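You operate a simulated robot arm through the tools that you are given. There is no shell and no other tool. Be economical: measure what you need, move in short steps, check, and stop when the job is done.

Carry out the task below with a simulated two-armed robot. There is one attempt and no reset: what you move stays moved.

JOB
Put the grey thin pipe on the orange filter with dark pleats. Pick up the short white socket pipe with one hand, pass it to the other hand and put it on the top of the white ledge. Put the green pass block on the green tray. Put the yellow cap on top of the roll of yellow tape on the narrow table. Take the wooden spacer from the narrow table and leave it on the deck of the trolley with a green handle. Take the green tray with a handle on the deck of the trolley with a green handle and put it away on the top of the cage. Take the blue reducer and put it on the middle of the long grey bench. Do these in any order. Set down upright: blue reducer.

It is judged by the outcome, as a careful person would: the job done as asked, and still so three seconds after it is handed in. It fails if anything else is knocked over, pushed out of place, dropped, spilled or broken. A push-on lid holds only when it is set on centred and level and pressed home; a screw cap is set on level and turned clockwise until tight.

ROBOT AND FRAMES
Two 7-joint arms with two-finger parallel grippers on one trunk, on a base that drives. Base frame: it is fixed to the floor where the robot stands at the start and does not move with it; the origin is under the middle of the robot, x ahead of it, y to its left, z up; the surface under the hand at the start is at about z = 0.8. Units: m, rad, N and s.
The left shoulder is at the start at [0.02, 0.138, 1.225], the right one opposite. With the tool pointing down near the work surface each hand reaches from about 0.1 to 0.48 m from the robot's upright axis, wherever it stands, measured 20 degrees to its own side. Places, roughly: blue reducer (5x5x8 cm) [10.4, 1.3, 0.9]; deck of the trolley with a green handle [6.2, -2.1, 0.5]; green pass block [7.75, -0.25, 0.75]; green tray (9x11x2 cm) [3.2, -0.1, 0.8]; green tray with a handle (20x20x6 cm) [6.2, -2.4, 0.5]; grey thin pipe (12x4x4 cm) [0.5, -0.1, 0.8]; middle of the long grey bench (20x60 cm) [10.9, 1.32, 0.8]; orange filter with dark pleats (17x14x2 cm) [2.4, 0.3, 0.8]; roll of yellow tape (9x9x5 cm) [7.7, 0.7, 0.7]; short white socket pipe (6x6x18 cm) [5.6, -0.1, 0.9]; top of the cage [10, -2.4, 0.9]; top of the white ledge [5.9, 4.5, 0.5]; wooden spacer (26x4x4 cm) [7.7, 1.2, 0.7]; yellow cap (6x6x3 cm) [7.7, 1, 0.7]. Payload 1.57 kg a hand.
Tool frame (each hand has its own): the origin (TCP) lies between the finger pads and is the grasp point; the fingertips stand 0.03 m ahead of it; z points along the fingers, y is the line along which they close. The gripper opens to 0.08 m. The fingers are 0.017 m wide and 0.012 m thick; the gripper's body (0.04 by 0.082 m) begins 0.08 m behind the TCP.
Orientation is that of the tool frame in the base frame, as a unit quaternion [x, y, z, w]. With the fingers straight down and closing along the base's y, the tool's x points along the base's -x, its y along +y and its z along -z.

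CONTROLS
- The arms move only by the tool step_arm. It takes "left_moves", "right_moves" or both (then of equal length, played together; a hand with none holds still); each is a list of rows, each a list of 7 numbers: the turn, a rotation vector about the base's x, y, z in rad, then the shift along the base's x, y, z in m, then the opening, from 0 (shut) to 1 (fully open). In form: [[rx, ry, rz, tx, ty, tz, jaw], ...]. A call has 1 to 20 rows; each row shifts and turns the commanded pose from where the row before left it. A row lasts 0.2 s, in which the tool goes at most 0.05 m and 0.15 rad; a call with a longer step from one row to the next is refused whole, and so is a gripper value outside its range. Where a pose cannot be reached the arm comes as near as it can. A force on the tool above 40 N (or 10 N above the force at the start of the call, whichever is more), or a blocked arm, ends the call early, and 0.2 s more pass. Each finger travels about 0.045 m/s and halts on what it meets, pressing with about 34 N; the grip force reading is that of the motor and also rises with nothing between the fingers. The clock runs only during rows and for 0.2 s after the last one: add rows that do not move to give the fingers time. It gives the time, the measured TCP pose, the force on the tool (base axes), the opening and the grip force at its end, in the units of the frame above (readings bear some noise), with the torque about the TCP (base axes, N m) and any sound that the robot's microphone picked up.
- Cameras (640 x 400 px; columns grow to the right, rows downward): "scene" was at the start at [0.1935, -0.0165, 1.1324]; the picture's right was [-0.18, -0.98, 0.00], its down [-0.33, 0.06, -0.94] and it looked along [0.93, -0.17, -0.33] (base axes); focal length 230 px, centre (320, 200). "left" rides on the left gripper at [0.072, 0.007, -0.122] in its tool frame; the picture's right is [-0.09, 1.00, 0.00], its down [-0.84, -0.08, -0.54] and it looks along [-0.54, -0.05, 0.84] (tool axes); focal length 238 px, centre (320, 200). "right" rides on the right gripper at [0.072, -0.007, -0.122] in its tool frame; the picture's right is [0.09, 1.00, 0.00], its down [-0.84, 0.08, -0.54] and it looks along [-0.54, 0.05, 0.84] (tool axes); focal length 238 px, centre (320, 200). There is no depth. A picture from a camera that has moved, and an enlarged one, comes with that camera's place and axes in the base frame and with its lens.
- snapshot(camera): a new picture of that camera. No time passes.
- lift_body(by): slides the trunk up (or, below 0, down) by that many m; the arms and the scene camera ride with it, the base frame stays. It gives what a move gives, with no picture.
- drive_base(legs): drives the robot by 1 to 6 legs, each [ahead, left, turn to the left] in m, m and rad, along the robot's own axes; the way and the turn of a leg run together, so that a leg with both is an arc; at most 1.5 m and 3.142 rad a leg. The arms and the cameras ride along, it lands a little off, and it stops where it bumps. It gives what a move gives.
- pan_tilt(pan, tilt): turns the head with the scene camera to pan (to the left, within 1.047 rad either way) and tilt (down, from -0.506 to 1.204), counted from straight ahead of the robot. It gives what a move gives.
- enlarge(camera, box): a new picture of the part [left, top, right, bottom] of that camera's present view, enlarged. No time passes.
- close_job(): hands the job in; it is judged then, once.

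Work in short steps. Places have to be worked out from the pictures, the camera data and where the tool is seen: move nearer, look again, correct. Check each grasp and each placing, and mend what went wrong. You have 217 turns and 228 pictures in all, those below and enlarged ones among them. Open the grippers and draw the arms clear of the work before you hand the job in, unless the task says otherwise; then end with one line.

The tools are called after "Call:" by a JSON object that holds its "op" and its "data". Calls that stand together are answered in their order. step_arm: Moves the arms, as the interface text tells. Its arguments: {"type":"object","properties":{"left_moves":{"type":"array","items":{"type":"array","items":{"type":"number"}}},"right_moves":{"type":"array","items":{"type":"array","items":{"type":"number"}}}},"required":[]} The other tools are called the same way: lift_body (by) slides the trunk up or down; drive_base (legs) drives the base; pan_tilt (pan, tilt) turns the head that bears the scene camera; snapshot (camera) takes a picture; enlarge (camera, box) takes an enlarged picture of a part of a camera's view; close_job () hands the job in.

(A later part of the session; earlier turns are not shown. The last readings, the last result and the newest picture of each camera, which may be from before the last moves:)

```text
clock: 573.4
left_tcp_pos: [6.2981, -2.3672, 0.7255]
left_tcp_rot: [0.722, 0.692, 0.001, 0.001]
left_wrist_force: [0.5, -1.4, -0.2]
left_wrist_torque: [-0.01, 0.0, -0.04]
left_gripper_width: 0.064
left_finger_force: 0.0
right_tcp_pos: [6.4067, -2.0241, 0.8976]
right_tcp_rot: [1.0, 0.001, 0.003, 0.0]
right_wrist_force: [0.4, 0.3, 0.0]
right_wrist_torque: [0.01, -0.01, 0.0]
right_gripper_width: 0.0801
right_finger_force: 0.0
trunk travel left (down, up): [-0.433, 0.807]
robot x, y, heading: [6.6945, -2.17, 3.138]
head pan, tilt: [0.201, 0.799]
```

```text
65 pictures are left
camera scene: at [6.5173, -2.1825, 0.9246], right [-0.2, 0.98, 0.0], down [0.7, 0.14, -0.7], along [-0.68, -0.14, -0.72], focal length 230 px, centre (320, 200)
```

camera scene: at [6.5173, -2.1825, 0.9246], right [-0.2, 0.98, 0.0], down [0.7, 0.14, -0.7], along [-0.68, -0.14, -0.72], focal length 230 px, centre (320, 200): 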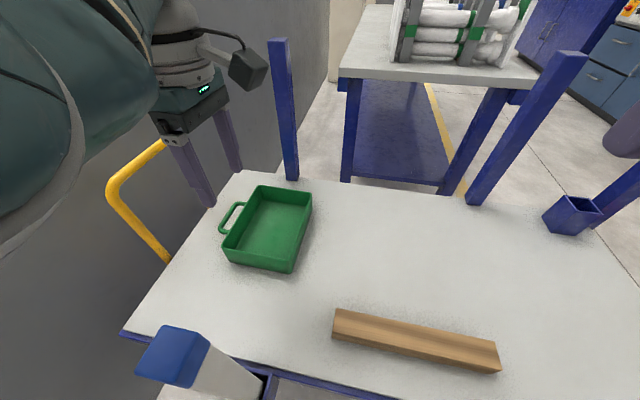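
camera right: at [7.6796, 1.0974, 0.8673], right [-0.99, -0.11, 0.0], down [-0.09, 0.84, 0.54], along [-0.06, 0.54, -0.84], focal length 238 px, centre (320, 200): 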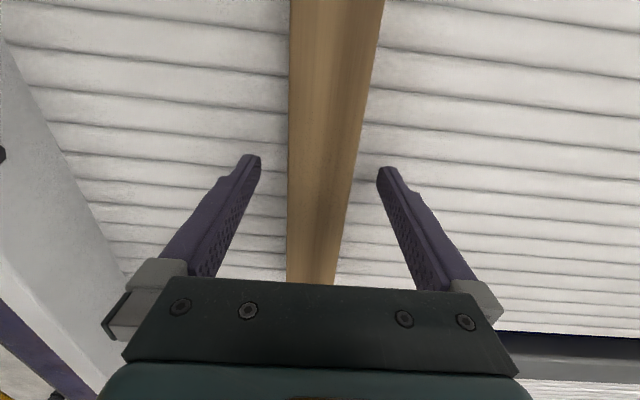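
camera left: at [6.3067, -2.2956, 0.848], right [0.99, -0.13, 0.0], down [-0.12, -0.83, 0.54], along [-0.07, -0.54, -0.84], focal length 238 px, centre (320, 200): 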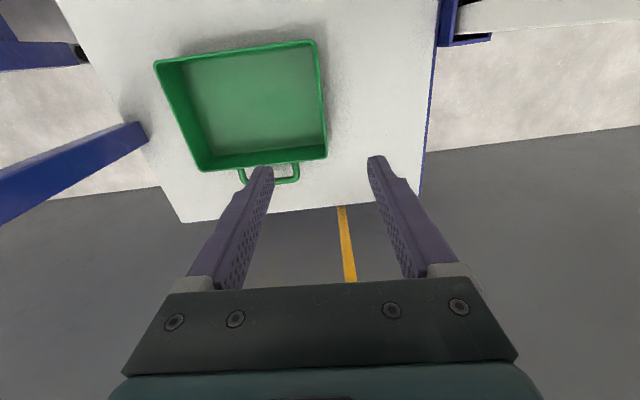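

The tray measures ~19×14 cm with its +x wall at x≈6.302, centre y≈−2.362. Lower towards it.

Call:
{"op": "step_arm", "data": {"left_moves": [[0, 0, 0, 0.004, 0.005, 0, 0.8], [0, 0, 0, 0, 0, 0, 0.8]]}}

Call:
{"op": "lift_body", "data": {"by": -0.165}}

Call:
{"op": "snapshot", "data": {"camera": "left"}}

Call:
{"op": "snapshot", "data": {"camera": "scene"}}

```text
clock: 574.0
left_tcp_pos: [6.3023, -2.3672, 0.7255]
left_tcp_rot: [0.72, 0.694, -0.001, 0.003]
left_wrist_force: [-0.3, 0.3, -0.7]
left_wrist_torque: [0.03, -0.01, 0.01]
left_gripper_width: 0.0637
left_finger_force: 0.1
right_tcp_pos: [6.4057, -2.0244, 0.8957]
right_tcp_rot: [1.0, 0.0, 0.002, 0.0]
right_wrist_force: [-0.1, 0.6, -0.5]
right_wrist_torque: [0.01, 0.0, 0.0]
right_gripper_width: 0.08
right_finger_force: 0.0
trunk travel left (down, up): [-0.433, 0.807]
robot x, y, heading: [6.6976, -2.1664, 3.135]
head pan, tilt: [0.201, 0.799]
```

```text
clock: 575.9
left_tcp_pos: [6.2708, -2.3808, 0.6121]
left_tcp_rot: [0.72, 0.692, -0.044, -0.027]
left_wrist_force: [-0.3, -0.5, 0.2]
left_wrist_torque: [0.02, 0.03, -0.01]
left_gripper_width: 0.0643
left_finger_force: 0.0
right_tcp_pos: [6.4066, -2.0404, 0.739]
right_tcp_rot: [1.0, 0.001, 0.002, 0.006]
right_wrist_force: [1.1, 0.1, 0.0]
right_wrist_torque: [0.02, -0.03, -0.01]
right_gripper_width: 0.08
right_finger_force: 0.0
trunk travel left (down, up): [-0.268, 0.972]
robot x, y, heading: [6.6957, -2.1693, 3.139]
head pan, tilt: [0.201, 0.799]
```

```text
64 pictures are left
camera left: at [6.2919, -2.3068, 0.7309], right [0.99, -0.13, -0.1], down [-0.06, -0.82, 0.57], along [-0.16, -0.55, -0.82], focal length 238 px, centre (320, 200)
```

left: 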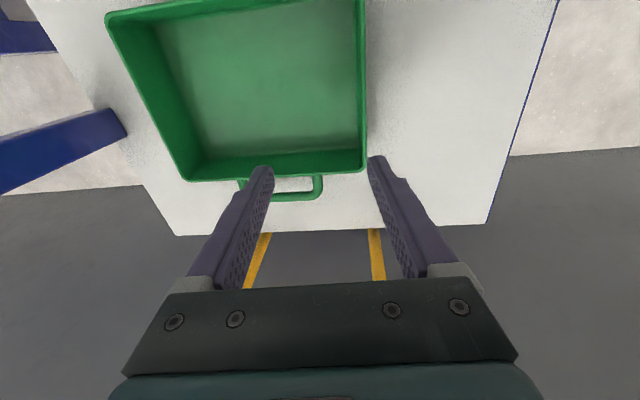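

```text
63 pictures are left
camera scene: at [6.5104, -2.1936, 0.7825], right [-0.14, 0.99, -0.01], down [0.59, 0.07, -0.8], along [-0.79, -0.12, -0.6], focal length 230 px, centre (320, 200)
```

scene: 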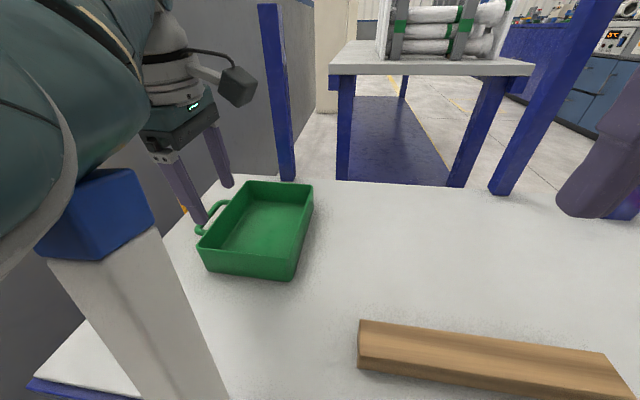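

The left elbow touched the blue stake's top while lowering. I raise again immediately, and will instead lower with the arm extended (higher shoulder, higher elbow).

Call:
{"op": "lift_body", "data": {"by": 0.165}}

Call:
{"op": "snapshot", "data": {"camera": "scene"}}

```text
clock: 577.8
left_tcp_pos: [6.3017, -2.366, 0.7253]
left_tcp_rot: [0.72, 0.693, 0.0, 0.004]
left_wrist_force: [0.4, 0.8, 0.5]
left_wrist_torque: [0.0, 0.0, 0.02]
left_gripper_width: 0.064
left_finger_force: 0.1
right_tcp_pos: [6.4063, -2.0245, 0.8955]
right_tcp_rot: [1.0, 0.001, 0.001, 0.0]
right_wrist_force: [0.2, -0.3, 0.4]
right_wrist_torque: [-0.04, 0.02, 0.01]
right_gripper_width: 0.0802
right_finger_force: 0.0
trunk travel left (down, up): [-0.433, 0.807]
robot x, y, heading: [6.6994, -2.1657, 3.14]
head pan, tilt: [0.201, 0.799]
```

```text
62 pictures are left
camera scene: at [6.5181, -2.1814, 0.9229], right [-0.18, 0.98, 0.0], down [0.72, 0.14, -0.68], along [-0.67, -0.13, -0.73], focal length 230 px, centre (320, 200)
```

scene: 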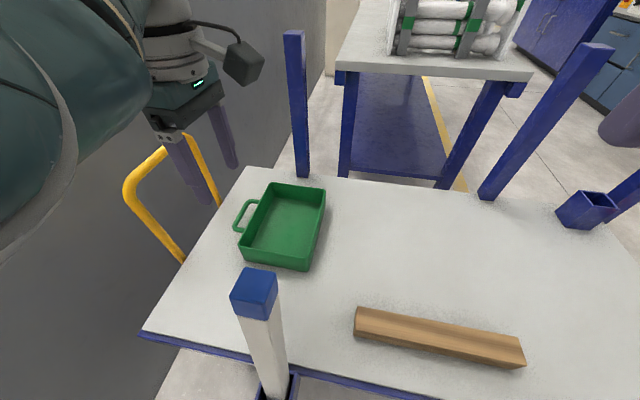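

Pressing the stake seems to have shifted the trolley slightly. I compare the left-camera view with the earlier identical pose to quantify it.

Call:
{"op": "snapshot", "data": {"camera": "left"}}

```text
61 pictures are left
camera left: at [6.31, -2.2938, 0.8471], right [0.99, -0.13, 0.01], down [-0.11, -0.83, 0.55], along [-0.07, -0.54, -0.84], focal length 238 px, centre (320, 200)
```

left: 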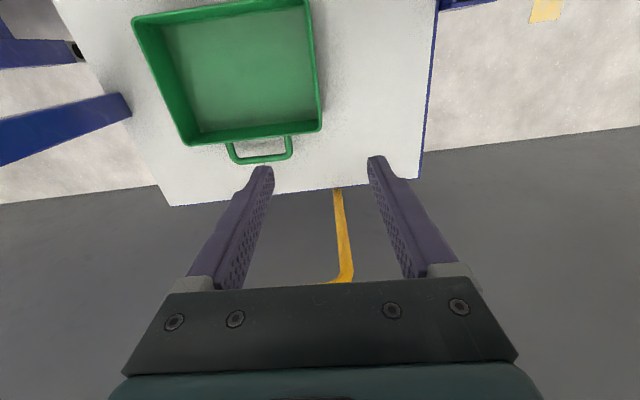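

The trolley rolled ~4 cm in +y (I'll nudge it back later). Tray's +x wall is now at x≈6.298, y centre≈−2.32. I align and lower with the arm only, checking midway.

Call:
{"op": "step_arm", "data": {"left_moves": [[0, 0, 0, -0.002, 0.023, 0, 0.8], [0, 0, 0, -0.002, 0.023, 0, 0.8], [0, 0, 0, 0, 0, -0.04, 0.8], [0, 0, 0, 0, 0, -0.04, 0.8], [0, 0, 0, 0, 0, -0.03, 0.8], [0, 0, 0, 0, 0, 0, 0.8]]}}

Call:
{"op": "snapshot", "data": {"camera": "left"}}

Call:
{"op": "snapshot", "data": {"camera": "scene"}}

```text
clock: 579.2
left_tcp_pos: [6.2976, -2.3152, 0.6141]
left_tcp_rot: [0.722, 0.692, 0.001, 0.002]
left_wrist_force: [0.7, -0.1, 0.1]
left_wrist_torque: [0.05, -0.01, -0.02]
left_gripper_width: 0.0639
left_finger_force: 0.1
right_tcp_pos: [6.4059, -2.0242, 0.8949]
right_tcp_rot: [1.0, 0.002, 0.003, 0.0]
right_wrist_force: [-0.4, -0.4, 0.4]
right_wrist_torque: [0.0, -0.01, 0.0]
right_gripper_width: 0.0798
right_finger_force: 0.1
trunk travel left (down, up): [-0.433, 0.807]
robot x, y, heading: [6.6956, -2.1645, 3.138]
head pan, tilt: [0.201, 0.799]
```

```text
60 pictures are left
camera left: at [6.3065, -2.244, 0.7378], right [0.99, -0.14, 0.0], down [-0.12, -0.83, 0.54], along [-0.07, -0.54, -0.84], focal length 238 px, centre (320, 200)
```

left: 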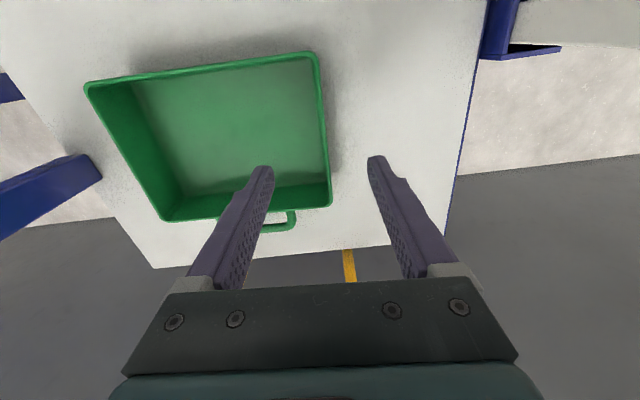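

```text
59 pictures are left
camera scene: at [6.5173, -2.1825, 0.9246], right [-0.2, 0.98, 0.0], down [0.7, 0.14, -0.7], along [-0.68, -0.14, -0.72], focal length 230 px, centre (320, 200)
```

scene: 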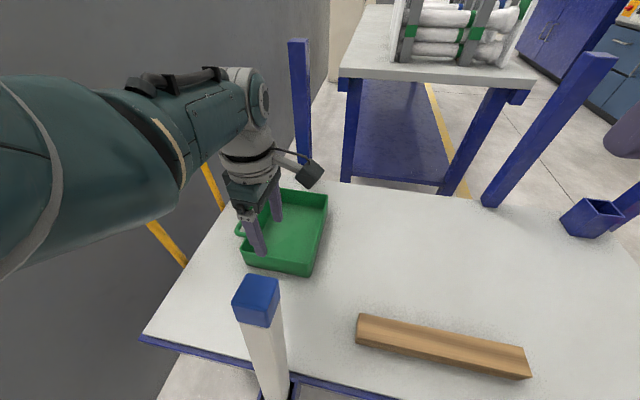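

Wall is centred between the fingers. Descend the rest.

Call:
{"op": "step_arm", "data": {"left_moves": [[0, 0, 0, 0.002, -0.003, -0.03, 0.8], [0, 0, 0, 0, 0, -0.03, 0.8], [0, 0, 0, 0, 0, -0.025, 0.8], [0, 0, 0, 0, 0, -0.015, 0.8], [0, 0, 0, 0, 0, 0, 0.8]]}}

Call:
{"op": "snapshot", "data": {"camera": "scene"}}

```text
clock: 580.4
left_tcp_pos: [6.3367, -2.3253, 0.5358]
left_tcp_rot: [0.723, 0.691, 0.001, 0.002]
left_wrist_force: [-1.2, 0.1, -0.5]
left_wrist_torque: [0.01, 0.05, 0.0]
left_gripper_width: 0.0649
left_finger_force: 0.7
left hand out of reach, approached as far as the arm can: row 2, 3, 4
right_tcp_pos: [6.4051, -2.0242, 0.8961]
right_tcp_rot: [1.0, 0.001, 0.002, 0.0]
right_wrist_force: [0.0, -0.7, 0.5]
right_wrist_torque: [0.0, -0.05, -0.01]
right_gripper_width: 0.08
right_finger_force: 0.0
trunk travel left (down, up): [-0.433, 0.807]
robot x, y, heading: [6.6941, -2.1657, 3.145]
head pan, tilt: [0.201, 0.799]
```

```text
58 pictures are left
camera scene: at [6.5171, -2.1825, 0.9246], right [-0.2, 0.98, 0.0], down [0.7, 0.14, -0.7], along [-0.68, -0.14, -0.72], focal length 230 px, centre (320, 200)
```

scene: 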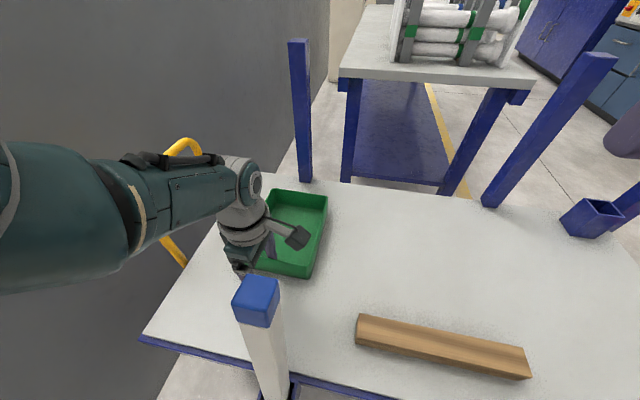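

Reach limit drifted the hand 3.6 cm toward me. I drive ahead 3.6 cm and lower the trunk slightly.

Call:
{"op": "drive_base", "data": {"legs": [[0.036, 0, 0]]}}

Call:
{"op": "lift_body", "data": {"by": -0.02}}

Call:
{"op": "snapshot", "data": {"camera": "left"}}

```text
clock: 581.3
left_tcp_pos: [6.3003, -2.3259, 0.5366]
left_tcp_rot: [0.722, 0.692, 0.002, 0.001]
left_wrist_force: [0.3, 0.3, -0.2]
left_wrist_torque: [0.0, -0.02, 0.01]
left_gripper_width: 0.064
left_finger_force: 0.0
right_tcp_pos: [6.3683, -2.0249, 0.8965]
right_tcp_rot: [1.0, 0.0, 0.003, 0.0]
right_wrist_force: [-0.5, 0.2, -0.1]
right_wrist_torque: [0.03, -0.02, 0.0]
right_gripper_width: 0.08
right_finger_force: 0.2
trunk travel left (down, up): [-0.433, 0.807]
robot x, y, heading: [6.6587, -2.1678, 3.138]
head pan, tilt: [0.201, 0.799]
```

```text
clock: 581.9
left_tcp_pos: [6.3004, -2.3257, 0.5163]
left_tcp_rot: [0.722, 0.692, 0.002, 0.002]
left_wrist_force: [-0.5, -0.7, -1.8]
left_wrist_torque: [0.0, -0.01, 0.0]
left_gripper_width: 0.0641
left_finger_force: 0.0
right_tcp_pos: [6.37, -2.0242, 0.876]
right_tcp_rot: [1.0, 0.001, 0.003, -0.001]
right_wrist_force: [0.8, -0.5, 0.7]
right_wrist_torque: [0.0, -0.01, -0.03]
right_gripper_width: 0.0797
right_finger_force: 0.0
trunk travel left (down, up): [-0.413, 0.827]
robot x, y, heading: [6.6546, -2.1661, 3.136]
head pan, tilt: [0.201, 0.799]
```

```text
57 pictures are left
camera left: at [6.3091, -2.2537, 0.6377], right [0.99, -0.13, 0.0], down [-0.12, -0.83, 0.54], along [-0.07, -0.54, -0.84], focal length 238 px, centre (320, 200)
```

left: 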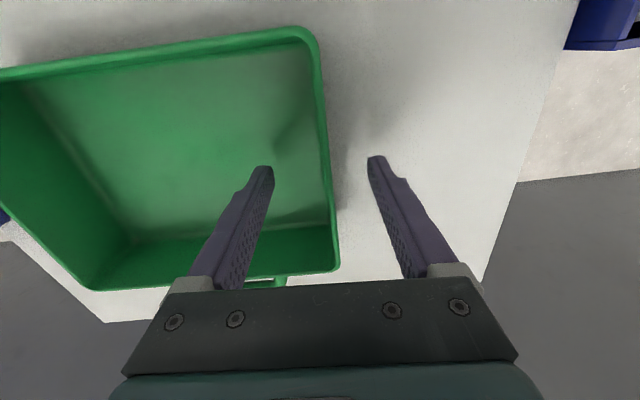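

The wall is between the fingers. Lower 8 mm and close.

Call:
{"op": "lift_body", "data": {"by": -0.008}}

Call:
{"op": "step_arm", "data": {"left_moves": [[0, 0, 0, 0, 0, 0, 0.6], [0, 0, 0, 0, 0, 0, 0.4], [0, 0, 0, 0, 0, 0, 0.2], [0, 0, 0, 0, 0, 0, 0.0], [0, 0, 0, 0, 0, 0, 0.0], [0, 0, 0, 0, 0, 0, 0.0], [0, 0, 0, 0, 0, 0, 0.0]]}}

Call:
{"op": "lift_body", "data": {"by": 0.05}}

Call:
{"op": "snapshot", "data": {"camera": "left"}}

Call:
{"op": "snapshot", "data": {"camera": "scene"}}

```text
clock: 582.5
left_tcp_pos: [6.2999, -2.3261, 0.5071]
left_tcp_rot: [0.722, 0.692, 0.002, 0.001]
left_wrist_force: [0.7, -0.3, -0.7]
left_wrist_torque: [0.02, 0.01, -0.02]
left_gripper_width: 0.064
left_finger_force: 0.0
right_tcp_pos: [6.3697, -2.0252, 0.8688]
right_tcp_rot: [1.0, 0.001, 0.003, 0.0]
right_wrist_force: [-0.3, -0.1, -0.2]
right_wrist_torque: [0.02, -0.01, 0.02]
right_gripper_width: 0.0801
right_finger_force: 0.0
trunk travel left (down, up): [-0.405, 0.835]
robot x, y, heading: [6.6536, -2.1687, 3.136]
head pan, tilt: [0.201, 0.799]
```

```text
clock: 584.1
left_tcp_pos: [6.2995, -2.3262, 0.5078]
left_tcp_rot: [0.722, 0.692, 0.001, 0.002]
left_wrist_force: [-1.1, -0.2, 0.2]
left_wrist_torque: [0.12, 0.25, 0.17]
left_gripper_width: 0.004
left_finger_force: 24.4
right_tcp_pos: [6.3683, -2.0253, 0.8683]
right_tcp_rot: [1.0, 0.001, 0.004, 0.001]
right_wrist_force: [-0.8, -1.2, 0.0]
right_wrist_torque: [0.03, 0.0, -0.02]
right_gripper_width: 0.0799
right_finger_force: 0.0
trunk travel left (down, up): [-0.405, 0.835]
robot x, y, heading: [6.6537, -2.1648, 3.139]
head pan, tilt: [0.201, 0.799]
```

```text
clock: 585.0
left_tcp_pos: [6.3009, -2.3258, 0.5575]
left_tcp_rot: [0.722, 0.692, 0.002, 0.002]
left_wrist_force: [0.4, -0.6, -2.3]
left_wrist_torque: [0.01, -0.21, -0.02]
left_gripper_width: 0.0038
left_finger_force: 24.7
right_tcp_pos: [6.3704, -2.0234, 0.9182]
right_tcp_rot: [1.0, 0.002, 0.003, -0.001]
right_wrist_force: [0.4, -0.1, 0.4]
right_wrist_torque: [0.04, -0.01, 0.0]
right_gripper_width: 0.0801
right_finger_force: 0.0
trunk travel left (down, up): [-0.455, 0.785]
robot x, y, heading: [6.6588, -2.167, 3.14]
head pan, tilt: [0.201, 0.799]
```

```text
56 pictures are left
camera left: at [6.3097, -2.2536, 0.6796], right [0.99, -0.13, 0.01], down [-0.12, -0.83, 0.54], along [-0.07, -0.54, -0.84], focal length 238 px, centre (320, 200)
```

left: 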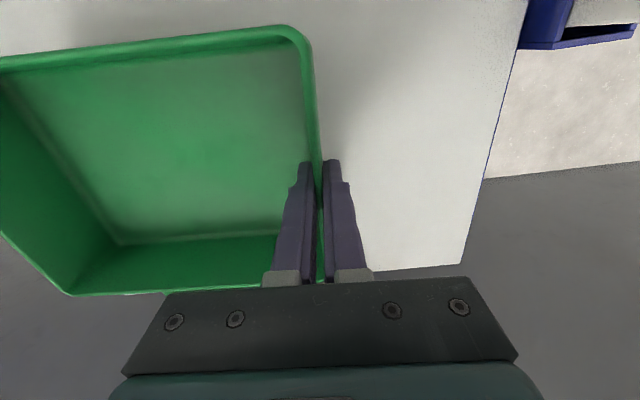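

```text
55 pictures are left
camera scene: at [6.4813, -2.1825, 0.9465], right [-0.2, 0.98, 0.0], down [0.7, 0.14, -0.7], along [-0.68, -0.14, -0.72], focal length 230 px, centre (320, 200)
```

scene: 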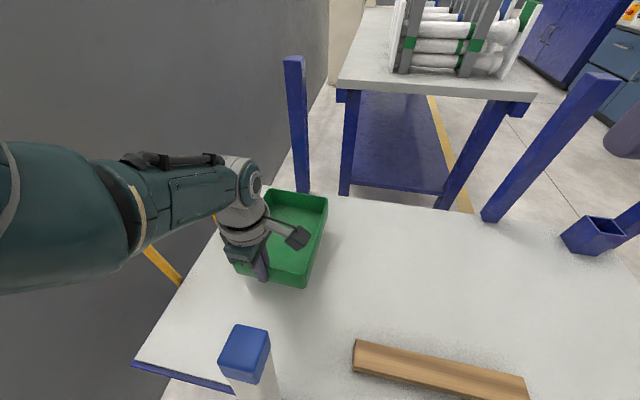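

The tray is held level (about 0.23 kg). I raise high, back out and go toward the cage.

Call:
{"op": "lift_body", "data": {"by": 0.4}}

Call:
{"op": "lift_body", "data": {"by": 0.15}}

Call:
{"op": "drive_base", "data": {"legs": [[-0.5, 0, 0], [0, -1.2, 0], [0, 0, 1.571], [0, 1.5, 0], [0, 1.1, 0]]}}

Call:
{"op": "pan_tilt", "data": {"pan": 0.2, "tilt": 0.5}}

Call:
{"op": "snapshot", "data": {"camera": "scene"}}

```text
clock: 588.9
left_tcp_pos: [6.3007, -2.3248, 0.9577]
left_tcp_rot: [0.722, 0.692, 0.001, 0.002]
left_wrist_force: [-0.3, -0.2, -1.9]
left_wrist_torque: [-0.02, -0.2, -0.01]
left_gripper_width: 0.0038
left_finger_force: 24.3
right_tcp_pos: [6.3692, -2.0255, 1.318]
right_tcp_rot: [1.0, 0.001, 0.004, 0.0]
right_wrist_force: [-0.1, 0.5, 0.5]
right_wrist_torque: [-0.05, -0.01, -0.04]
right_gripper_width: 0.0803
right_finger_force: 0.1
trunk travel left (down, up): [-0.855, 0.385]
robot x, y, heading: [6.6562, -2.1648, 3.141]
head pan, tilt: [0.201, 0.799]
```

```text
clock: 590.6
left_tcp_pos: [6.3002, -2.3248, 1.1076]
left_tcp_rot: [0.722, 0.692, 0.002, 0.002]
left_wrist_force: [-0.5, 0.2, -1.6]
left_wrist_torque: [-0.01, -0.23, 0.04]
left_gripper_width: 0.004
left_finger_force: 24.7
right_tcp_pos: [6.3699, -2.0255, 1.4678]
right_tcp_rot: [1.0, 0.001, 0.003, 0.0]
right_wrist_force: [-1.2, 0.8, 0.4]
right_wrist_torque: [-0.02, -0.02, 0.01]
right_gripper_width: 0.0797
right_finger_force: 0.0
trunk travel left (down, up): [-1.005, 0.235]
robot x, y, heading: [6.6585, -2.1621, 3.141]
head pan, tilt: [0.201, 0.799]
```

```text
clock: 615.0
left_tcp_pos: [9.8753, -1.3122, 1.1084]
left_tcp_rot: [0.009, 1.0, 0.002, 0.001]
left_wrist_force: [-0.3, -0.9, -2.2]
left_wrist_torque: [0.18, -0.02, 0.0]
left_gripper_width: 0.0038
left_finger_force: 25.1
right_tcp_pos: [9.5718, -1.2507, 1.4681]
right_tcp_rot: [0.697, 0.717, 0.002, -0.001]
right_wrist_force: [-0.3, -0.7, 0.4]
right_wrist_torque: [0.0, 0.01, 0.02]
right_gripper_width: 0.0802
right_finger_force: 0.1
trunk travel left (down, up): [-1.005, 0.235]
robot x, y, heading: [9.7072, -0.9561, -1.55]
head pan, tilt: [0.201, 0.799]
```

```text
clock: 615.8
left_tcp_pos: [9.8741, -1.3127, 1.1067]
left_tcp_rot: [0.009, 1.0, 0.002, 0.0]
left_wrist_force: [0.0, -0.6, -1.6]
left_wrist_torque: [0.22, 0.03, -0.03]
left_gripper_width: 0.0038
left_finger_force: 24.3
right_tcp_pos: [9.5722, -1.2508, 1.468]
right_tcp_rot: [0.698, 0.716, 0.002, -0.002]
right_wrist_force: [-0.2, 0.2, 0.2]
right_wrist_torque: [0.03, 0.0, 0.0]
right_gripper_width: 0.0798
right_finger_force: 0.1
trunk travel left (down, up): [-1.005, 0.235]
robot x, y, heading: [9.7059, -0.9613, -1.547]
head pan, tilt: [0.201, 0.499]
```

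```text
54 pictures are left
camera scene: at [9.7325, -1.1469, 1.5224], right [-0.97, -0.22, 0.0], down [-0.11, 0.47, -0.88], along [0.19, -0.86, -0.48], focal length 230 px, centre (320, 200)
```

scene: 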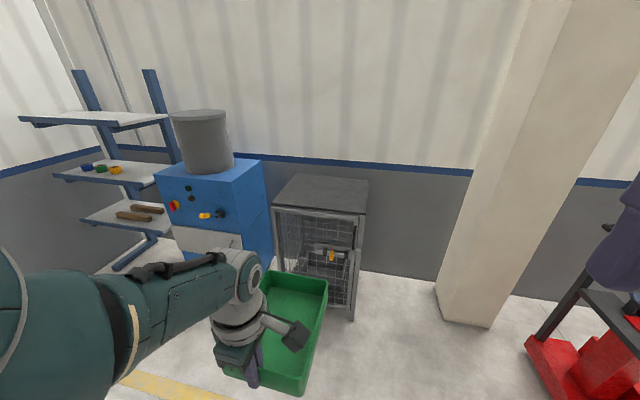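

The cage top spans x 9.72–10.22, y −2.6…−2.14. I drive in so the tray's centre comes over [9.97, −2.37].

Call:
{"op": "drive_base", "data": {"legs": [[0, 0, -0.024], [0.85, 0.096, 0]]}}

Call:
{"op": "pan_tilt", "data": {"pan": 0.2, "tilt": 0.75}}

Call:
{"op": "snapshot", "data": {"camera": "scene"}}

```text
clock: 620.7
left_tcp_pos: [9.9776, -2.1653, 1.108]
left_tcp_rot: [0.009, 1.0, 0.002, 0.001]
left_wrist_force: [0.0, -0.5, -2.1]
left_wrist_torque: [0.23, 0.02, -0.02]
left_gripper_width: 0.0037
left_finger_force: 24.5
right_tcp_pos: [9.6751, -2.103, 1.4677]
right_tcp_rot: [0.698, 0.716, 0.002, -0.002]
right_wrist_force: [0.8, 0.3, -0.2]
right_wrist_torque: [-0.02, -0.02, 0.0]
right_gripper_width: 0.0802
right_finger_force: 0.1
trunk travel left (down, up): [-1.005, 0.235]
robot x, y, heading: [9.8087, -1.8097, -1.553]
head pan, tilt: [0.201, 0.499]
```

```text
clock: 621.5
left_tcp_pos: [9.9769, -2.1656, 1.1071]
left_tcp_rot: [0.009, 1.0, 0.002, 0.0]
left_wrist_force: [0.5, -0.1, -2.7]
left_wrist_torque: [0.24, 0.03, 0.03]
left_gripper_width: 0.0037
left_finger_force: 24.4
right_tcp_pos: [9.6752, -2.1034, 1.4686]
right_tcp_rot: [0.698, 0.716, 0.002, -0.003]
right_wrist_force: [-0.1, -0.6, 0.3]
right_wrist_torque: [0.04, -0.03, 0.03]
right_gripper_width: 0.08
right_finger_force: 0.1
trunk travel left (down, up): [-1.005, 0.235]
robot x, y, heading: [9.8092, -1.8111, -1.55]
head pan, tilt: [0.201, 0.75]
```

```text
53 pictures are left
camera scene: at [9.8335, -1.9917, 1.5006], right [-0.98, -0.22, 0.0], down [-0.15, 0.66, -0.73], along [0.16, -0.71, -0.68], focal length 230 px, centre (320, 200)
```

scene: 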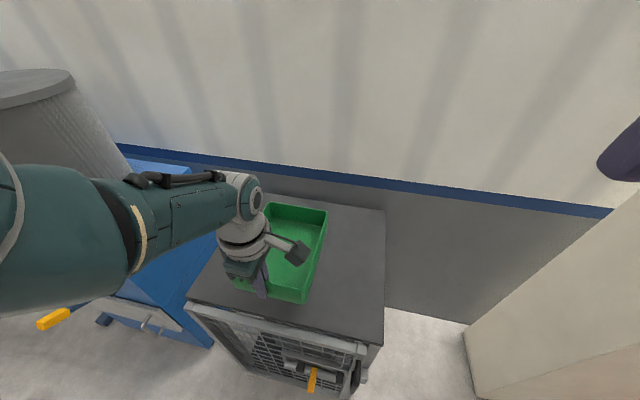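

Ahead 0.12 m more to be fully over the cage, then lower.

Call:
{"op": "drive_base", "data": {"legs": [[0.125, 0.0, -0.018]]}}

Call:
{"op": "lift_body", "data": {"by": -0.11}}

Call:
{"op": "snapshot", "data": {"camera": "scene"}}

```text
clock: 622.8
left_tcp_pos: [9.9748, -2.2932, 1.1079]
left_tcp_rot: [0.017, 1.0, 0.002, 0.0]
left_wrist_force: [1.5, 0.7, -1.5]
left_wrist_torque: [0.22, -0.01, -0.04]
left_gripper_width: 0.0035
left_finger_force: 24.2
right_tcp_pos: [9.6717, -2.226, 1.4688]
right_tcp_rot: [0.704, 0.71, 0.001, -0.002]
right_wrist_force: [-0.4, 0.5, -1.0]
right_wrist_torque: [-0.01, -0.01, -0.02]
right_gripper_width: 0.0801
right_finger_force: 0.1
trunk travel left (down, up): [-1.005, 0.235]
robot x, y, heading: [9.8125, -1.9366, -1.564]
head pan, tilt: [0.201, 0.75]
```

```text
clock: 624.2
left_tcp_pos: [9.9737, -2.292, 0.9981]
left_tcp_rot: [0.018, 1.0, 0.002, 0.0]
left_wrist_force: [0.1, -1.2, -3.2]
left_wrist_torque: [0.23, 0.03, 0.0]
left_gripper_width: 0.0039
left_finger_force: 24.4
right_tcp_pos: [9.6726, -2.2268, 1.3578]
right_tcp_rot: [0.703, 0.711, 0.002, -0.002]
right_wrist_force: [0.6, 0.2, 0.3]
right_wrist_torque: [-0.02, 0.04, -0.01]
right_gripper_width: 0.0801
right_finger_force: 0.1
trunk travel left (down, up): [-0.895, 0.345]
robot x, y, heading: [9.8107, -1.9389, -1.562]
head pan, tilt: [0.201, 0.75]
```

```text
52 pictures are left
camera scene: at [9.8326, -2.1176, 1.3905], right [-0.98, -0.21, 0.0], down [-0.14, 0.67, -0.73], along [0.15, -0.72, -0.68], focal length 230 px, centre (320, 200)
```

scene: 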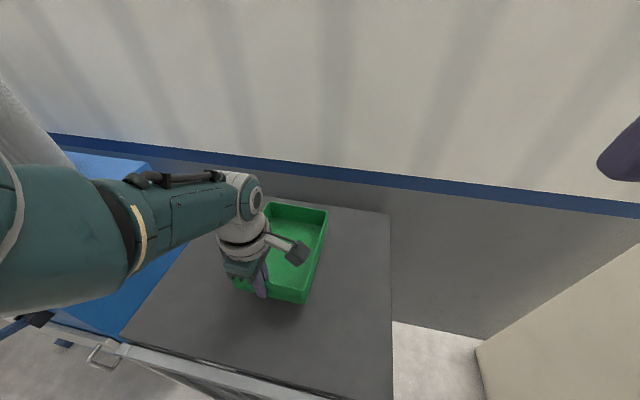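

Lower to contact in steps.

Call:
{"op": "lift_body", "data": {"by": -0.035}}

Call:
{"op": "lift_body", "data": {"by": -0.008}}

Call:
{"op": "lift_body", "data": {"by": -0.006}}

Call:
{"op": "enlarge", "data": {"camera": "scene", "box": [200, 170, 400, 330]}}

```text
clock: 625.0
left_tcp_pos: [9.973, -2.2918, 0.9635]
left_tcp_rot: [0.017, 1.0, 0.003, 0.0]
left_wrist_force: [0.6, -0.7, -1.6]
left_wrist_torque: [0.21, 0.0, -0.02]
left_gripper_width: 0.0038
left_finger_force: 24.5
right_tcp_pos: [9.672, -2.2268, 1.3232]
right_tcp_rot: [0.703, 0.711, 0.002, -0.002]
right_wrist_force: [0.8, 1.0, 0.1]
right_wrist_torque: [0.0, -0.01, -0.01]
right_gripper_width: 0.08
right_finger_force: 0.0
trunk travel left (down, up): [-0.86, 0.38]
robot x, y, heading: [9.8158, -1.9367, -1.56]
head pan, tilt: [0.201, 0.75]
```

```text
clock: 625.5
left_tcp_pos: [9.9748, -2.2925, 0.9538]
left_tcp_rot: [0.017, 1.0, 0.003, 0.0]
left_wrist_force: [0.6, -0.8, -3.5]
left_wrist_torque: [0.21, 0.02, -0.01]
left_gripper_width: 0.0037
left_finger_force: 24.8
right_tcp_pos: [9.6729, -2.2271, 1.3145]
right_tcp_rot: [0.703, 0.711, 0.001, -0.001]
right_wrist_force: [-0.1, -0.9, -1.0]
right_wrist_torque: [0.0, -0.01, -0.02]
right_gripper_width: 0.08
right_finger_force: 0.0
trunk travel left (down, up): [-0.852, 0.388]
robot x, y, heading: [9.8136, -1.9351, -1.563]
head pan, tilt: [0.201, 0.75]
```

```text
clock: 626.1
left_tcp_pos: [9.9739, -2.293, 0.9477]
left_tcp_rot: [0.017, 1.0, 0.002, 0.0]
left_wrist_force: [-0.3, 0.8, -1.6]
left_wrist_torque: [0.26, -0.01, 0.0]
left_gripper_width: 0.0041
left_finger_force: 24.9
right_tcp_pos: [9.673, -2.2251, 1.3091]
right_tcp_rot: [0.703, 0.711, 0.002, -0.002]
right_wrist_force: [-0.5, -0.6, -0.2]
right_wrist_torque: [0.01, 0.02, 0.01]
right_gripper_width: 0.08
right_finger_force: 0.0
trunk travel left (down, up): [-0.846, 0.394]
robot x, y, heading: [9.8111, -1.9357, -1.564]
head pan, tilt: [0.201, 0.75]
```

```text
2.50 times, centred on (300, 250) of scene
camera zoom: at [9.8326, -2.1176, 1.3415], right [-0.98, -0.21, 0.0], down [-0.14, 0.67, -0.73], along [0.15, -0.72, -0.68], focal length 576 px, centre (370, 75)
```

zoom: 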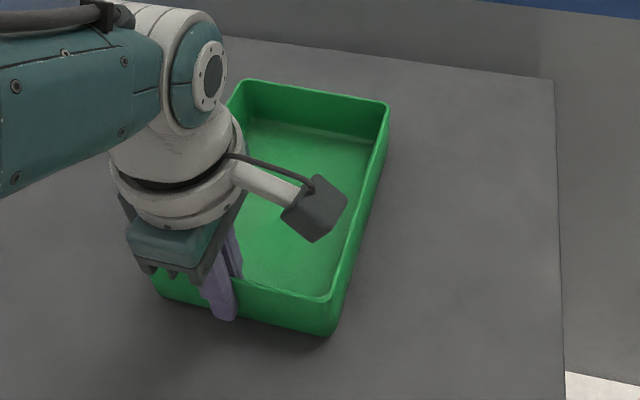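

Call:
{"op": "lift_body", "data": {"by": -0.007}}

Call:
{"op": "lift_body", "data": {"by": -0.007}}

Call:
{"op": "lift_body", "data": {"by": -0.007}}

Call:
{"op": "enlarge", "data": {"camera": "scene", "box": [200, 170, 400, 330]}}

```text
clock: 626.6
left_tcp_pos: [9.9748, -2.2919, 0.9428]
left_tcp_rot: [0.016, 1.0, 0.001, 0.0]
left_wrist_force: [-0.8, 8.3, 23.8]
left_wrist_torque: [-0.5, 0.11, 0.02]
left_gripper_width: 0.0037
left_finger_force: 25.0
right_tcp_pos: [9.6728, -2.2267, 1.3022]
right_tcp_rot: [0.703, 0.711, 0.002, -0.001]
right_wrist_force: [0.0, 0.3, 0.1]
right_wrist_torque: [0.01, -0.02, -0.01]
right_gripper_width: 0.08
right_finger_force: 0.1
trunk travel left (down, up): [-0.839, 0.401]
robot x, y, heading: [9.812, -1.937, -1.567]
head pan, tilt: [0.201, 0.75]
```

```text
clock: 627.2
left_tcp_pos: [9.9751, -2.2955, 0.9358]
left_tcp_rot: [0.015, 1.0, 0.0, 0.0]
left_wrist_force: [0.3, -0.8, 16.7]
left_wrist_torque: [-0.17, -0.04, -0.03]
left_gripper_width: 0.004
left_finger_force: 24.9
right_tcp_pos: [9.6718, -2.2273, 1.2942]
right_tcp_rot: [0.703, 0.711, 0.002, 0.0]
right_wrist_force: [-0.6, -0.7, 0.3]
right_wrist_torque: [-0.03, 0.01, 0.0]
right_gripper_width: 0.0801
right_finger_force: 0.0
trunk travel left (down, up): [-0.832, 0.408]
robot x, y, heading: [9.8134, -1.936, -1.562]
head pan, tilt: [0.201, 0.75]
```

```text
clock: 627.7
left_tcp_pos: [9.9749, -2.2961, 0.9297]
left_tcp_rot: [0.017, 1.0, 0.0, 0.001]
left_wrist_force: [2.2, 2.6, 14.5]
left_wrist_torque: [-0.08, 0.26, -0.03]
left_gripper_width: 0.0039
left_finger_force: 24.5
right_tcp_pos: [9.6734, -2.2272, 1.2885]
right_tcp_rot: [0.703, 0.711, 0.002, -0.001]
right_wrist_force: [-0.6, 0.1, -0.3]
right_wrist_torque: [0.01, -0.03, -0.01]
right_gripper_width: 0.08
right_finger_force: 0.0
trunk travel left (down, up): [-0.826, 0.414]
robot x, y, heading: [9.8152, -1.9363, -1.561]
head pan, tilt: [0.201, 0.75]
stopped: the force on the tool passed its limit at 51 N (the readings are from after the stop); the commanded pose is now the measured one
```

```text
2.50 times, centred on (300, 250) of scene
camera zoom: at [9.8332, -2.1179, 1.3209], right [-0.98, -0.21, 0.0], down [-0.14, 0.67, -0.73], along [0.15, -0.72, -0.68], focal length 576 px, centre (370, 75)
```

zoom: 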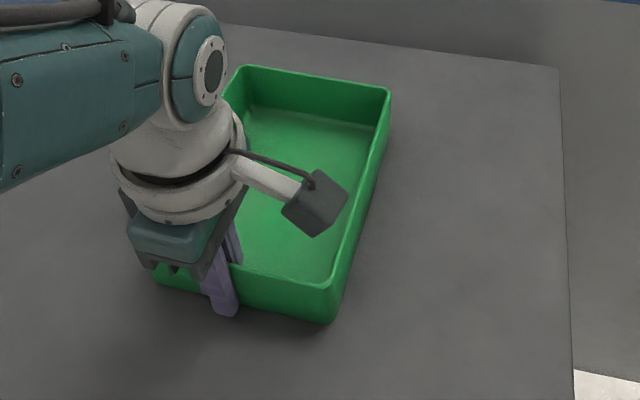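

The tray rests on the cage. Open and rise straight up.

Call:
{"op": "step_arm", "data": {"left_moves": [[0, 0, 0, 0, 0, 0.003, 0], [0, 0, 0, 0, 0, 0, 0.3], [0, 0, 0, 0, 0, 0, 0.5], [0, 0, 0, 0, 0, 0, 0.5], [0, 0, 0, 0, 0, 0, 0.5], [0, 0, 0, 0, 0, 0.03, 0.5], [0, 0, 0, 0, 0, 0.04, 0.5], [0, 0, 0, 0, 0, 0.04, 0.5]]}}

Call:
{"op": "lift_body", "data": {"by": 0.2}}

Call:
{"op": "drive_base", "data": {"legs": [[-0.6, 0, 0]]}}

Call:
{"op": "snapshot", "data": {"camera": "scene"}}

```text
clock: 629.5
left_tcp_pos: [9.9991, -2.2963, 1.0432]
left_tcp_rot: [0.006, 1.0, 0.002, 0.02]
left_wrist_force: [0.1, -0.7, 0.1]
left_wrist_torque: [-0.01, -0.01, -0.03]
left_gripper_width: 0.0399
left_finger_force: 0.1
right_tcp_pos: [9.6718, -2.2266, 1.2888]
right_tcp_rot: [0.704, 0.711, 0.002, -0.002]
right_wrist_force: [0.6, 0.5, -0.2]
right_wrist_torque: [-0.04, -0.01, 0.0]
right_gripper_width: 0.08
right_finger_force: 0.1
trunk travel left (down, up): [-0.826, 0.414]
robot x, y, heading: [9.8108, -1.9345, -1.563]
head pan, tilt: [0.201, 0.75]
```

```text
clock: 631.7
left_tcp_pos: [9.9971, -2.2952, 1.2434]
left_tcp_rot: [0.006, 1.0, 0.002, 0.02]
left_wrist_force: [0.1, -0.1, -0.9]
left_wrist_torque: [0.02, -0.01, 0.0]
left_gripper_width: 0.0401
left_finger_force: 0.0
right_tcp_pos: [9.6725, -2.2267, 1.4884]
right_tcp_rot: [0.704, 0.711, 0.001, -0.002]
right_wrist_force: [0.6, -0.7, -0.7]
right_wrist_torque: [-0.01, -0.04, -0.02]
right_gripper_width: 0.0801
right_finger_force: 0.0
trunk travel left (down, up): [-1.026, 0.214]
robot x, y, heading: [9.8133, -1.9348, -1.561]
head pan, tilt: [0.201, 0.75]
```

```text
clock: 635.1
left_tcp_pos: [9.9918, -1.6972, 1.2428]
left_tcp_rot: [0.011, 1.0, 0.002, 0.019]
left_wrist_force: [0.1, -0.2, 0.7]
left_wrist_torque: [0.01, 0.0, -0.03]
left_gripper_width: 0.0401
left_finger_force: 0.0
right_tcp_pos: [9.6691, -1.6252, 1.4896]
right_tcp_rot: [0.707, 0.708, 0.002, -0.001]
right_wrist_force: [-0.1, -0.4, -0.5]
right_wrist_torque: [-0.01, 0.02, -0.01]
right_gripper_width: 0.08
right_finger_force: 0.0
trunk travel left (down, up): [-1.026, 0.214]
robot x, y, heading: [9.8115, -1.3418, -1.575]
head pan, tilt: [0.201, 0.75]
```

```text
49 pictures are left
camera scene: at [9.8294, -1.5175, 1.5211], right [-0.98, -0.2, 0.0], down [-0.13, 0.67, -0.73], along [0.14, -0.72, -0.68], focal length 230 px, centre (320, 200)
```

scene: 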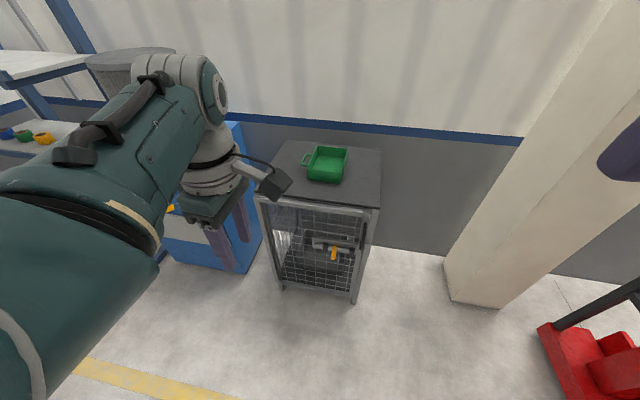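

The tray is on the cage. Now restore the left hand's yaw and head for the blue reducer on the long grey bench.

Call:
{"op": "step_arm", "data": {"left_moves": [[0, 0, -0.143, 0, 0.01, 0, 0.5], [0, 0, -0.143, 0, 0.01, 0, 0.5], [0, 0, -0.143, 0, 0, 0, 0.5], [0, 0, -0.143, 0, 0, 0, 0.5], [0, 0, -0.143, 0, 0, 0, 0.5], [0, 0, -0.143, 0, 0, 0, 0.5], [0, 0, -0.143, 0, 0, 0, 0.5], [0, 0, -0.143, 0, 0, 0, 0.5], [0, 0, -0.143, 0, 0, 0, 0.5], [0, 0, -0.143, 0, 0, 0, 0.5], [0, 0, -0.143, 0, 0, 0, 0.5]]}}

Call:
{"op": "drive_base", "data": {"legs": [[0, 0, 3.141], [0.8, 0, 0], [0.75, -0.5, 0]]}}

Call:
{"op": "pan_tilt", "data": {"pan": 0.0, "tilt": 0.6}}

Call:
{"op": "snapshot", "data": {"camera": "scene"}}

```text
clock: 637.5
left_tcp_pos: [9.9924, -1.6756, 1.2424]
left_tcp_rot: [0.716, 0.697, -0.013, 0.015]
left_wrist_force: [-0.5, 0.0, 0.4]
left_wrist_torque: [-0.06, 0.0, -0.01]
left_gripper_width: 0.0399
left_finger_force: 0.1
right_tcp_pos: [9.6677, -1.6259, 1.4882]
right_tcp_rot: [0.707, 0.708, 0.002, -0.002]
right_wrist_force: [0.2, 0.0, -0.2]
right_wrist_torque: [-0.01, -0.04, -0.04]
right_gripper_width: 0.0802
right_finger_force: 0.1
trunk travel left (down, up): [-1.026, 0.214]
robot x, y, heading: [9.8092, -1.3362, -1.575]
head pan, tilt: [0.201, 0.75]
```

```text
clock: 653.4
left_tcp_pos: [10.187, 0.5401, 1.2427]
left_tcp_rot: [-0.69, 0.724, 0.015, 0.012]
left_wrist_force: [-0.3, -0.7, 0.0]
left_wrist_torque: [0.0, 0.02, -0.01]
left_gripper_width: 0.0401
left_finger_force: 0.1
right_tcp_pos: [10.5098, 0.4818, 1.4885]
right_tcp_rot: [-0.699, 0.715, -0.001, -0.002]
right_wrist_force: [-0.4, 0.9, 0.3]
right_wrist_torque: [0.05, -0.01, 0.04]
right_gripper_width: 0.0799
right_finger_force: 0.1
trunk travel left (down, up): [-1.026, 0.214]
robot x, y, heading: [10.3591, 0.1962, 1.538]
head pan, tilt: [0.201, 0.75]
```

```text
clock: 654.1
left_tcp_pos: [10.1869, 0.541, 1.2425]
left_tcp_rot: [-0.689, 0.724, 0.016, 0.013]
left_wrist_force: [-0.2, -0.2, -0.2]
left_wrist_torque: [0.03, -0.03, -0.03]
left_gripper_width: 0.0399
left_finger_force: 0.1
right_tcp_pos: [10.5091, 0.4804, 1.488]
right_tcp_rot: [-0.699, 0.715, -0.002, -0.002]
right_wrist_force: [-0.7, 0.8, -0.3]
right_wrist_torque: [0.03, -0.01, -0.05]
right_gripper_width: 0.0797
right_finger_force: 0.0
trunk travel left (down, up): [-1.026, 0.214]
robot x, y, heading: [10.3591, 0.197, 1.542]
head pan, tilt: [0.0, 0.6]
```

```text
48 pictures are left
camera scene: at [10.3664, 0.3851, 1.534], right [1.0, -0.03, 0.0], down [-0.01, -0.57, -0.82], along [0.02, 0.82, -0.57], focal length 230 px, centre (320, 200)
```

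scene: 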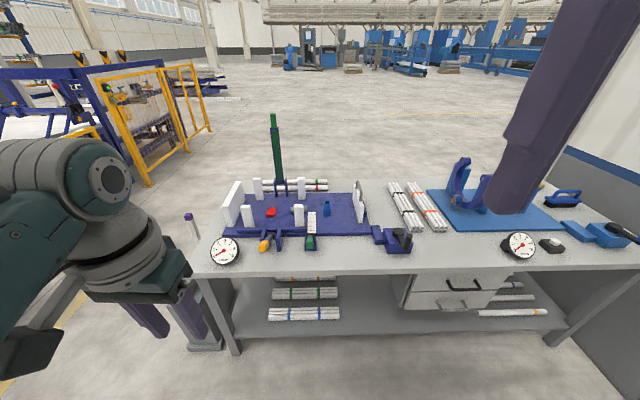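

Call:
{"op": "enlarge", "data": {"camera": "scene", "box": [210, 165, 400, 275]}}

Call:
{"op": "enlarge", "data": {"camera": "scene", "box": [340, 165, 560, 285]}}

```text
3.37 times, centred on (305, 220) of scene
camera zoom: at [10.3664, 0.3851, 1.534], right [1.0, -0.03, 0.0], down [-0.01, -0.57, -0.82], along [0.02, 0.82, -0.57], focal length 776 px, centre (370, 133)
```

zoom: 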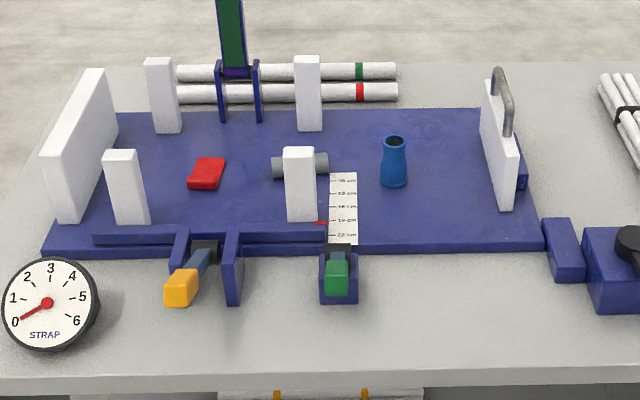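

```text
2.91 times, centred on (450, 225) of scene
camera zoom: at [10.3664, 0.3851, 1.534], right [1.0, -0.03, 0.0], down [-0.01, -0.57, -0.82], along [0.02, 0.82, -0.57], focal length 670 px, centre (-58, 127)
```

zoom: 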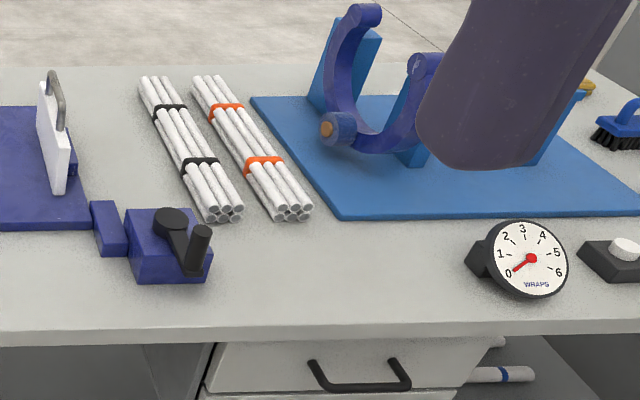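

Reducer stands at about [10.422, 1.28], z 0.82–0.90. I'll place it at [10.90, 1.075] in the free front part of the bench middle. Adjust hands (left up, right down) and drive closer.

Call:
{"op": "step_arm", "data": {"left_moves": [[0, 0, 0, 0, -0.01, 0.03, 1], [0, 0, 0, 0, -0.01, 0.03, 1], [0, 0, 0, 0, -0.01, 0.03, 1], [0, 0, 0, 0, -0.01, 0.02, 1], [0, 0, 0, 0, 0, 0, 1], [0, 0, 0, 0, 0, 0, 1], [0, 0, 0, 0, 0, 0, 1]], "right_moves": [[0, 0, 0, -0.005, 0.02, -0.045, 1], [0, 0, 0, -0.005, 0.02, -0.045, 1], [0, 0, 0, -0.005, 0.02, -0.045, 1], [0, 0, 0, -0.005, 0.02, -0.045, 1], [0, 0, 0, -0.005, 0.02, -0.045, 1], [0, 0, 0, 0, 0.02, -0.045, 1], [0, 0, 0, 0, 0, 0, 1]]}}

Call:
{"op": "drive_base", "data": {"legs": [[0, 0, 0.03], [0.62, 0.06, 0]]}}

Call:
{"op": "snapshot", "data": {"camera": "right"}}

```text
clock: 655.9
left_tcp_pos: [10.1482, 0.5178, 1.3208]
left_tcp_rot: [-0.7, 0.712, 0.048, -0.016]
left_wrist_force: [0.3, -0.9, -0.5]
left_wrist_torque: [0.0, 0.0, 0.0]
left_gripper_width: 0.0799
left_finger_force: 0.1
left hand out of reach, approached as far as the arm can: row 3, 4
right_tcp_pos: [10.4859, 0.6025, 1.2202]
right_tcp_rot: [-0.7, 0.714, -0.002, -0.001]
right_wrist_force: [0.9, -0.6, 0.2]
right_wrist_torque: [-0.03, -0.01, 0.01]
right_gripper_width: 0.08
right_finger_force: 0.0
trunk travel left (down, up): [-1.026, 0.214]
robot x, y, heading: [10.3577, 0.1959, 1.541]
head pan, tilt: [0.0, 0.6]
stopped in row 7 (left hand): the arm was blocked; the commanded pose is now the measured one
```

```text
clock: 659.8
left_tcp_pos: [10.0736, 1.1258, 1.3203]
left_tcp_rot: [0.711, -0.702, -0.047, 0.017]
left_wrist_force: [0.2, -0.3, 0.7]
left_wrist_torque: [-0.01, 0.04, 0.01]
left_gripper_width: 0.08
left_finger_force: 0.1
right_tcp_pos: [10.4088, 1.2206, 1.2184]
right_tcp_rot: [0.711, -0.703, 0.002, 0.002]
right_wrist_force: [0.5, -0.4, -0.1]
right_wrist_torque: [0.02, -0.01, -0.01]
right_gripper_width: 0.0802
right_finger_force: 0.0
trunk travel left (down, up): [-1.026, 0.214]
robot x, y, heading: [10.2958, 0.8091, 1.576]
head pan, tilt: [0.0, 0.6]
```

```text
45 pictures are left
camera right: at [10.4169, 1.1495, 1.3412], right [-0.99, -0.1, 0.0], down [-0.09, 0.84, 0.54], along [-0.06, 0.54, -0.84], focal length 238 px, centre (320, 200)
```

right: 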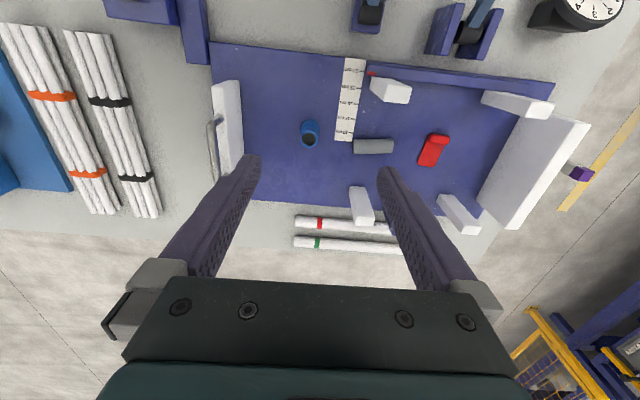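

Reducer top at [10.421, 1.296]. I drive ahead 6 cm, align, and lower the trunk.

Call:
{"op": "drive_base", "data": {"legs": [[0.06, 0, 0]]}}

Call:
{"op": "step_arm", "data": {"right_moves": [[0, 0, 0, 0.012, 0.015, 0, 1], [0, 0, 0, 0, 0, 0, 1]]}}

Call:
{"op": "lift_body", "data": {"by": -0.24}}

Call:
{"op": "snapshot", "data": {"camera": "right"}}

Call:
{"op": "snapshot", "data": {"camera": "scene"}}

```text
clock: 660.7
left_tcp_pos: [10.0706, 1.1841, 1.3202]
left_tcp_rot: [0.711, -0.702, -0.048, 0.018]
left_wrist_force: [-0.9, -0.4, 0.3]
left_wrist_torque: [-0.04, -0.01, -0.02]
left_gripper_width: 0.0799
left_finger_force: 0.0
right_tcp_pos: [10.4093, 1.2806, 1.2203]
right_tcp_rot: [0.711, -0.703, 0.001, 0.001]
right_wrist_force: [0.6, -0.1, 0.5]
right_wrist_torque: [-0.02, -0.03, -0.03]
right_gripper_width: 0.08
right_finger_force: 0.1
trunk travel left (down, up): [-1.026, 0.214]
robot x, y, heading: [10.291, 0.8684, 1.578]
head pan, tilt: [0.0, 0.6]
```

```text
clock: 661.3
left_tcp_pos: [10.0707, 1.1836, 1.32]
left_tcp_rot: [0.711, -0.701, -0.05, 0.019]
left_wrist_force: [0.1, 0.7, -0.6]
left_wrist_torque: [0.0, -0.01, 0.01]
left_gripper_width: 0.0802
left_finger_force: 0.1
right_tcp_pos: [10.4215, 1.2897, 1.2182]
right_tcp_rot: [0.712, -0.702, 0.001, 0.003]
right_wrist_force: [-0.2, 0.0, -0.1]
right_wrist_torque: [-0.03, -0.02, 0.0]
right_gripper_width: 0.08
right_finger_force: 0.1
right hand out of reach, approached as far as the arm can: row 1
trunk travel left (down, up): [-1.026, 0.214]
robot x, y, heading: [10.2941, 0.8703, 1.576]
head pan, tilt: [0.0, 0.6]
```

```text
clock: 663.8
left_tcp_pos: [10.0698, 1.1843, 1.0807]
left_tcp_rot: [0.712, -0.701, -0.049, 0.019]
left_wrist_force: [-0.6, -0.1, 0.2]
left_wrist_torque: [0.01, -0.03, -0.01]
left_gripper_width: 0.0801
left_finger_force: 0.1
right_tcp_pos: [10.4228, 1.2876, 0.9785]
right_tcp_rot: [0.712, -0.703, 0.002, 0.003]
right_wrist_force: [-0.9, 0.4, -0.3]
right_wrist_torque: [-0.02, 0.01, -0.05]
right_gripper_width: 0.0799
right_finger_force: 0.1
trunk travel left (down, up): [-0.786, 0.454]
robot x, y, heading: [10.2958, 0.8722, 1.582]
head pan, tilt: [0.0, 0.6]
```

```text
44 pictures are left
camera right: at [10.4301, 1.2175, 1.1004], right [-0.99, -0.1, 0.0], down [-0.09, 0.84, 0.54], along [-0.06, 0.54, -0.84], focal length 238 px, centre (320, 200)
```

right: 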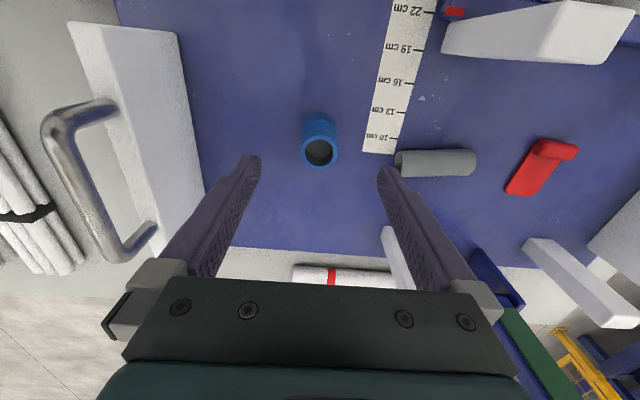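

```text
43 pictures are left
camera scene: at [10.2962, 1.0587, 1.2941], right [1.0, 0.01, 0.0], down [0.0, -0.56, -0.83], along [-0.01, 0.83, -0.56], focal length 230 px, centre (320, 200)
```

scene: 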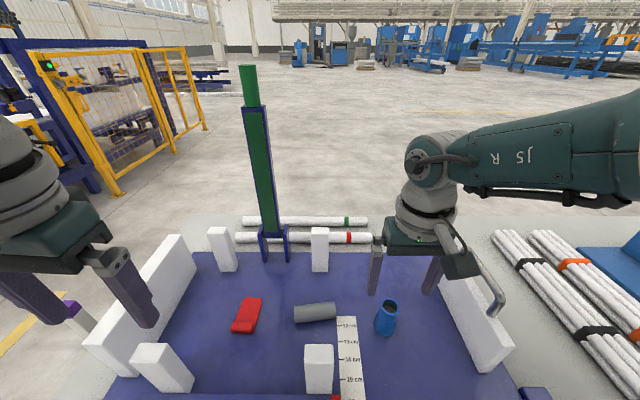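

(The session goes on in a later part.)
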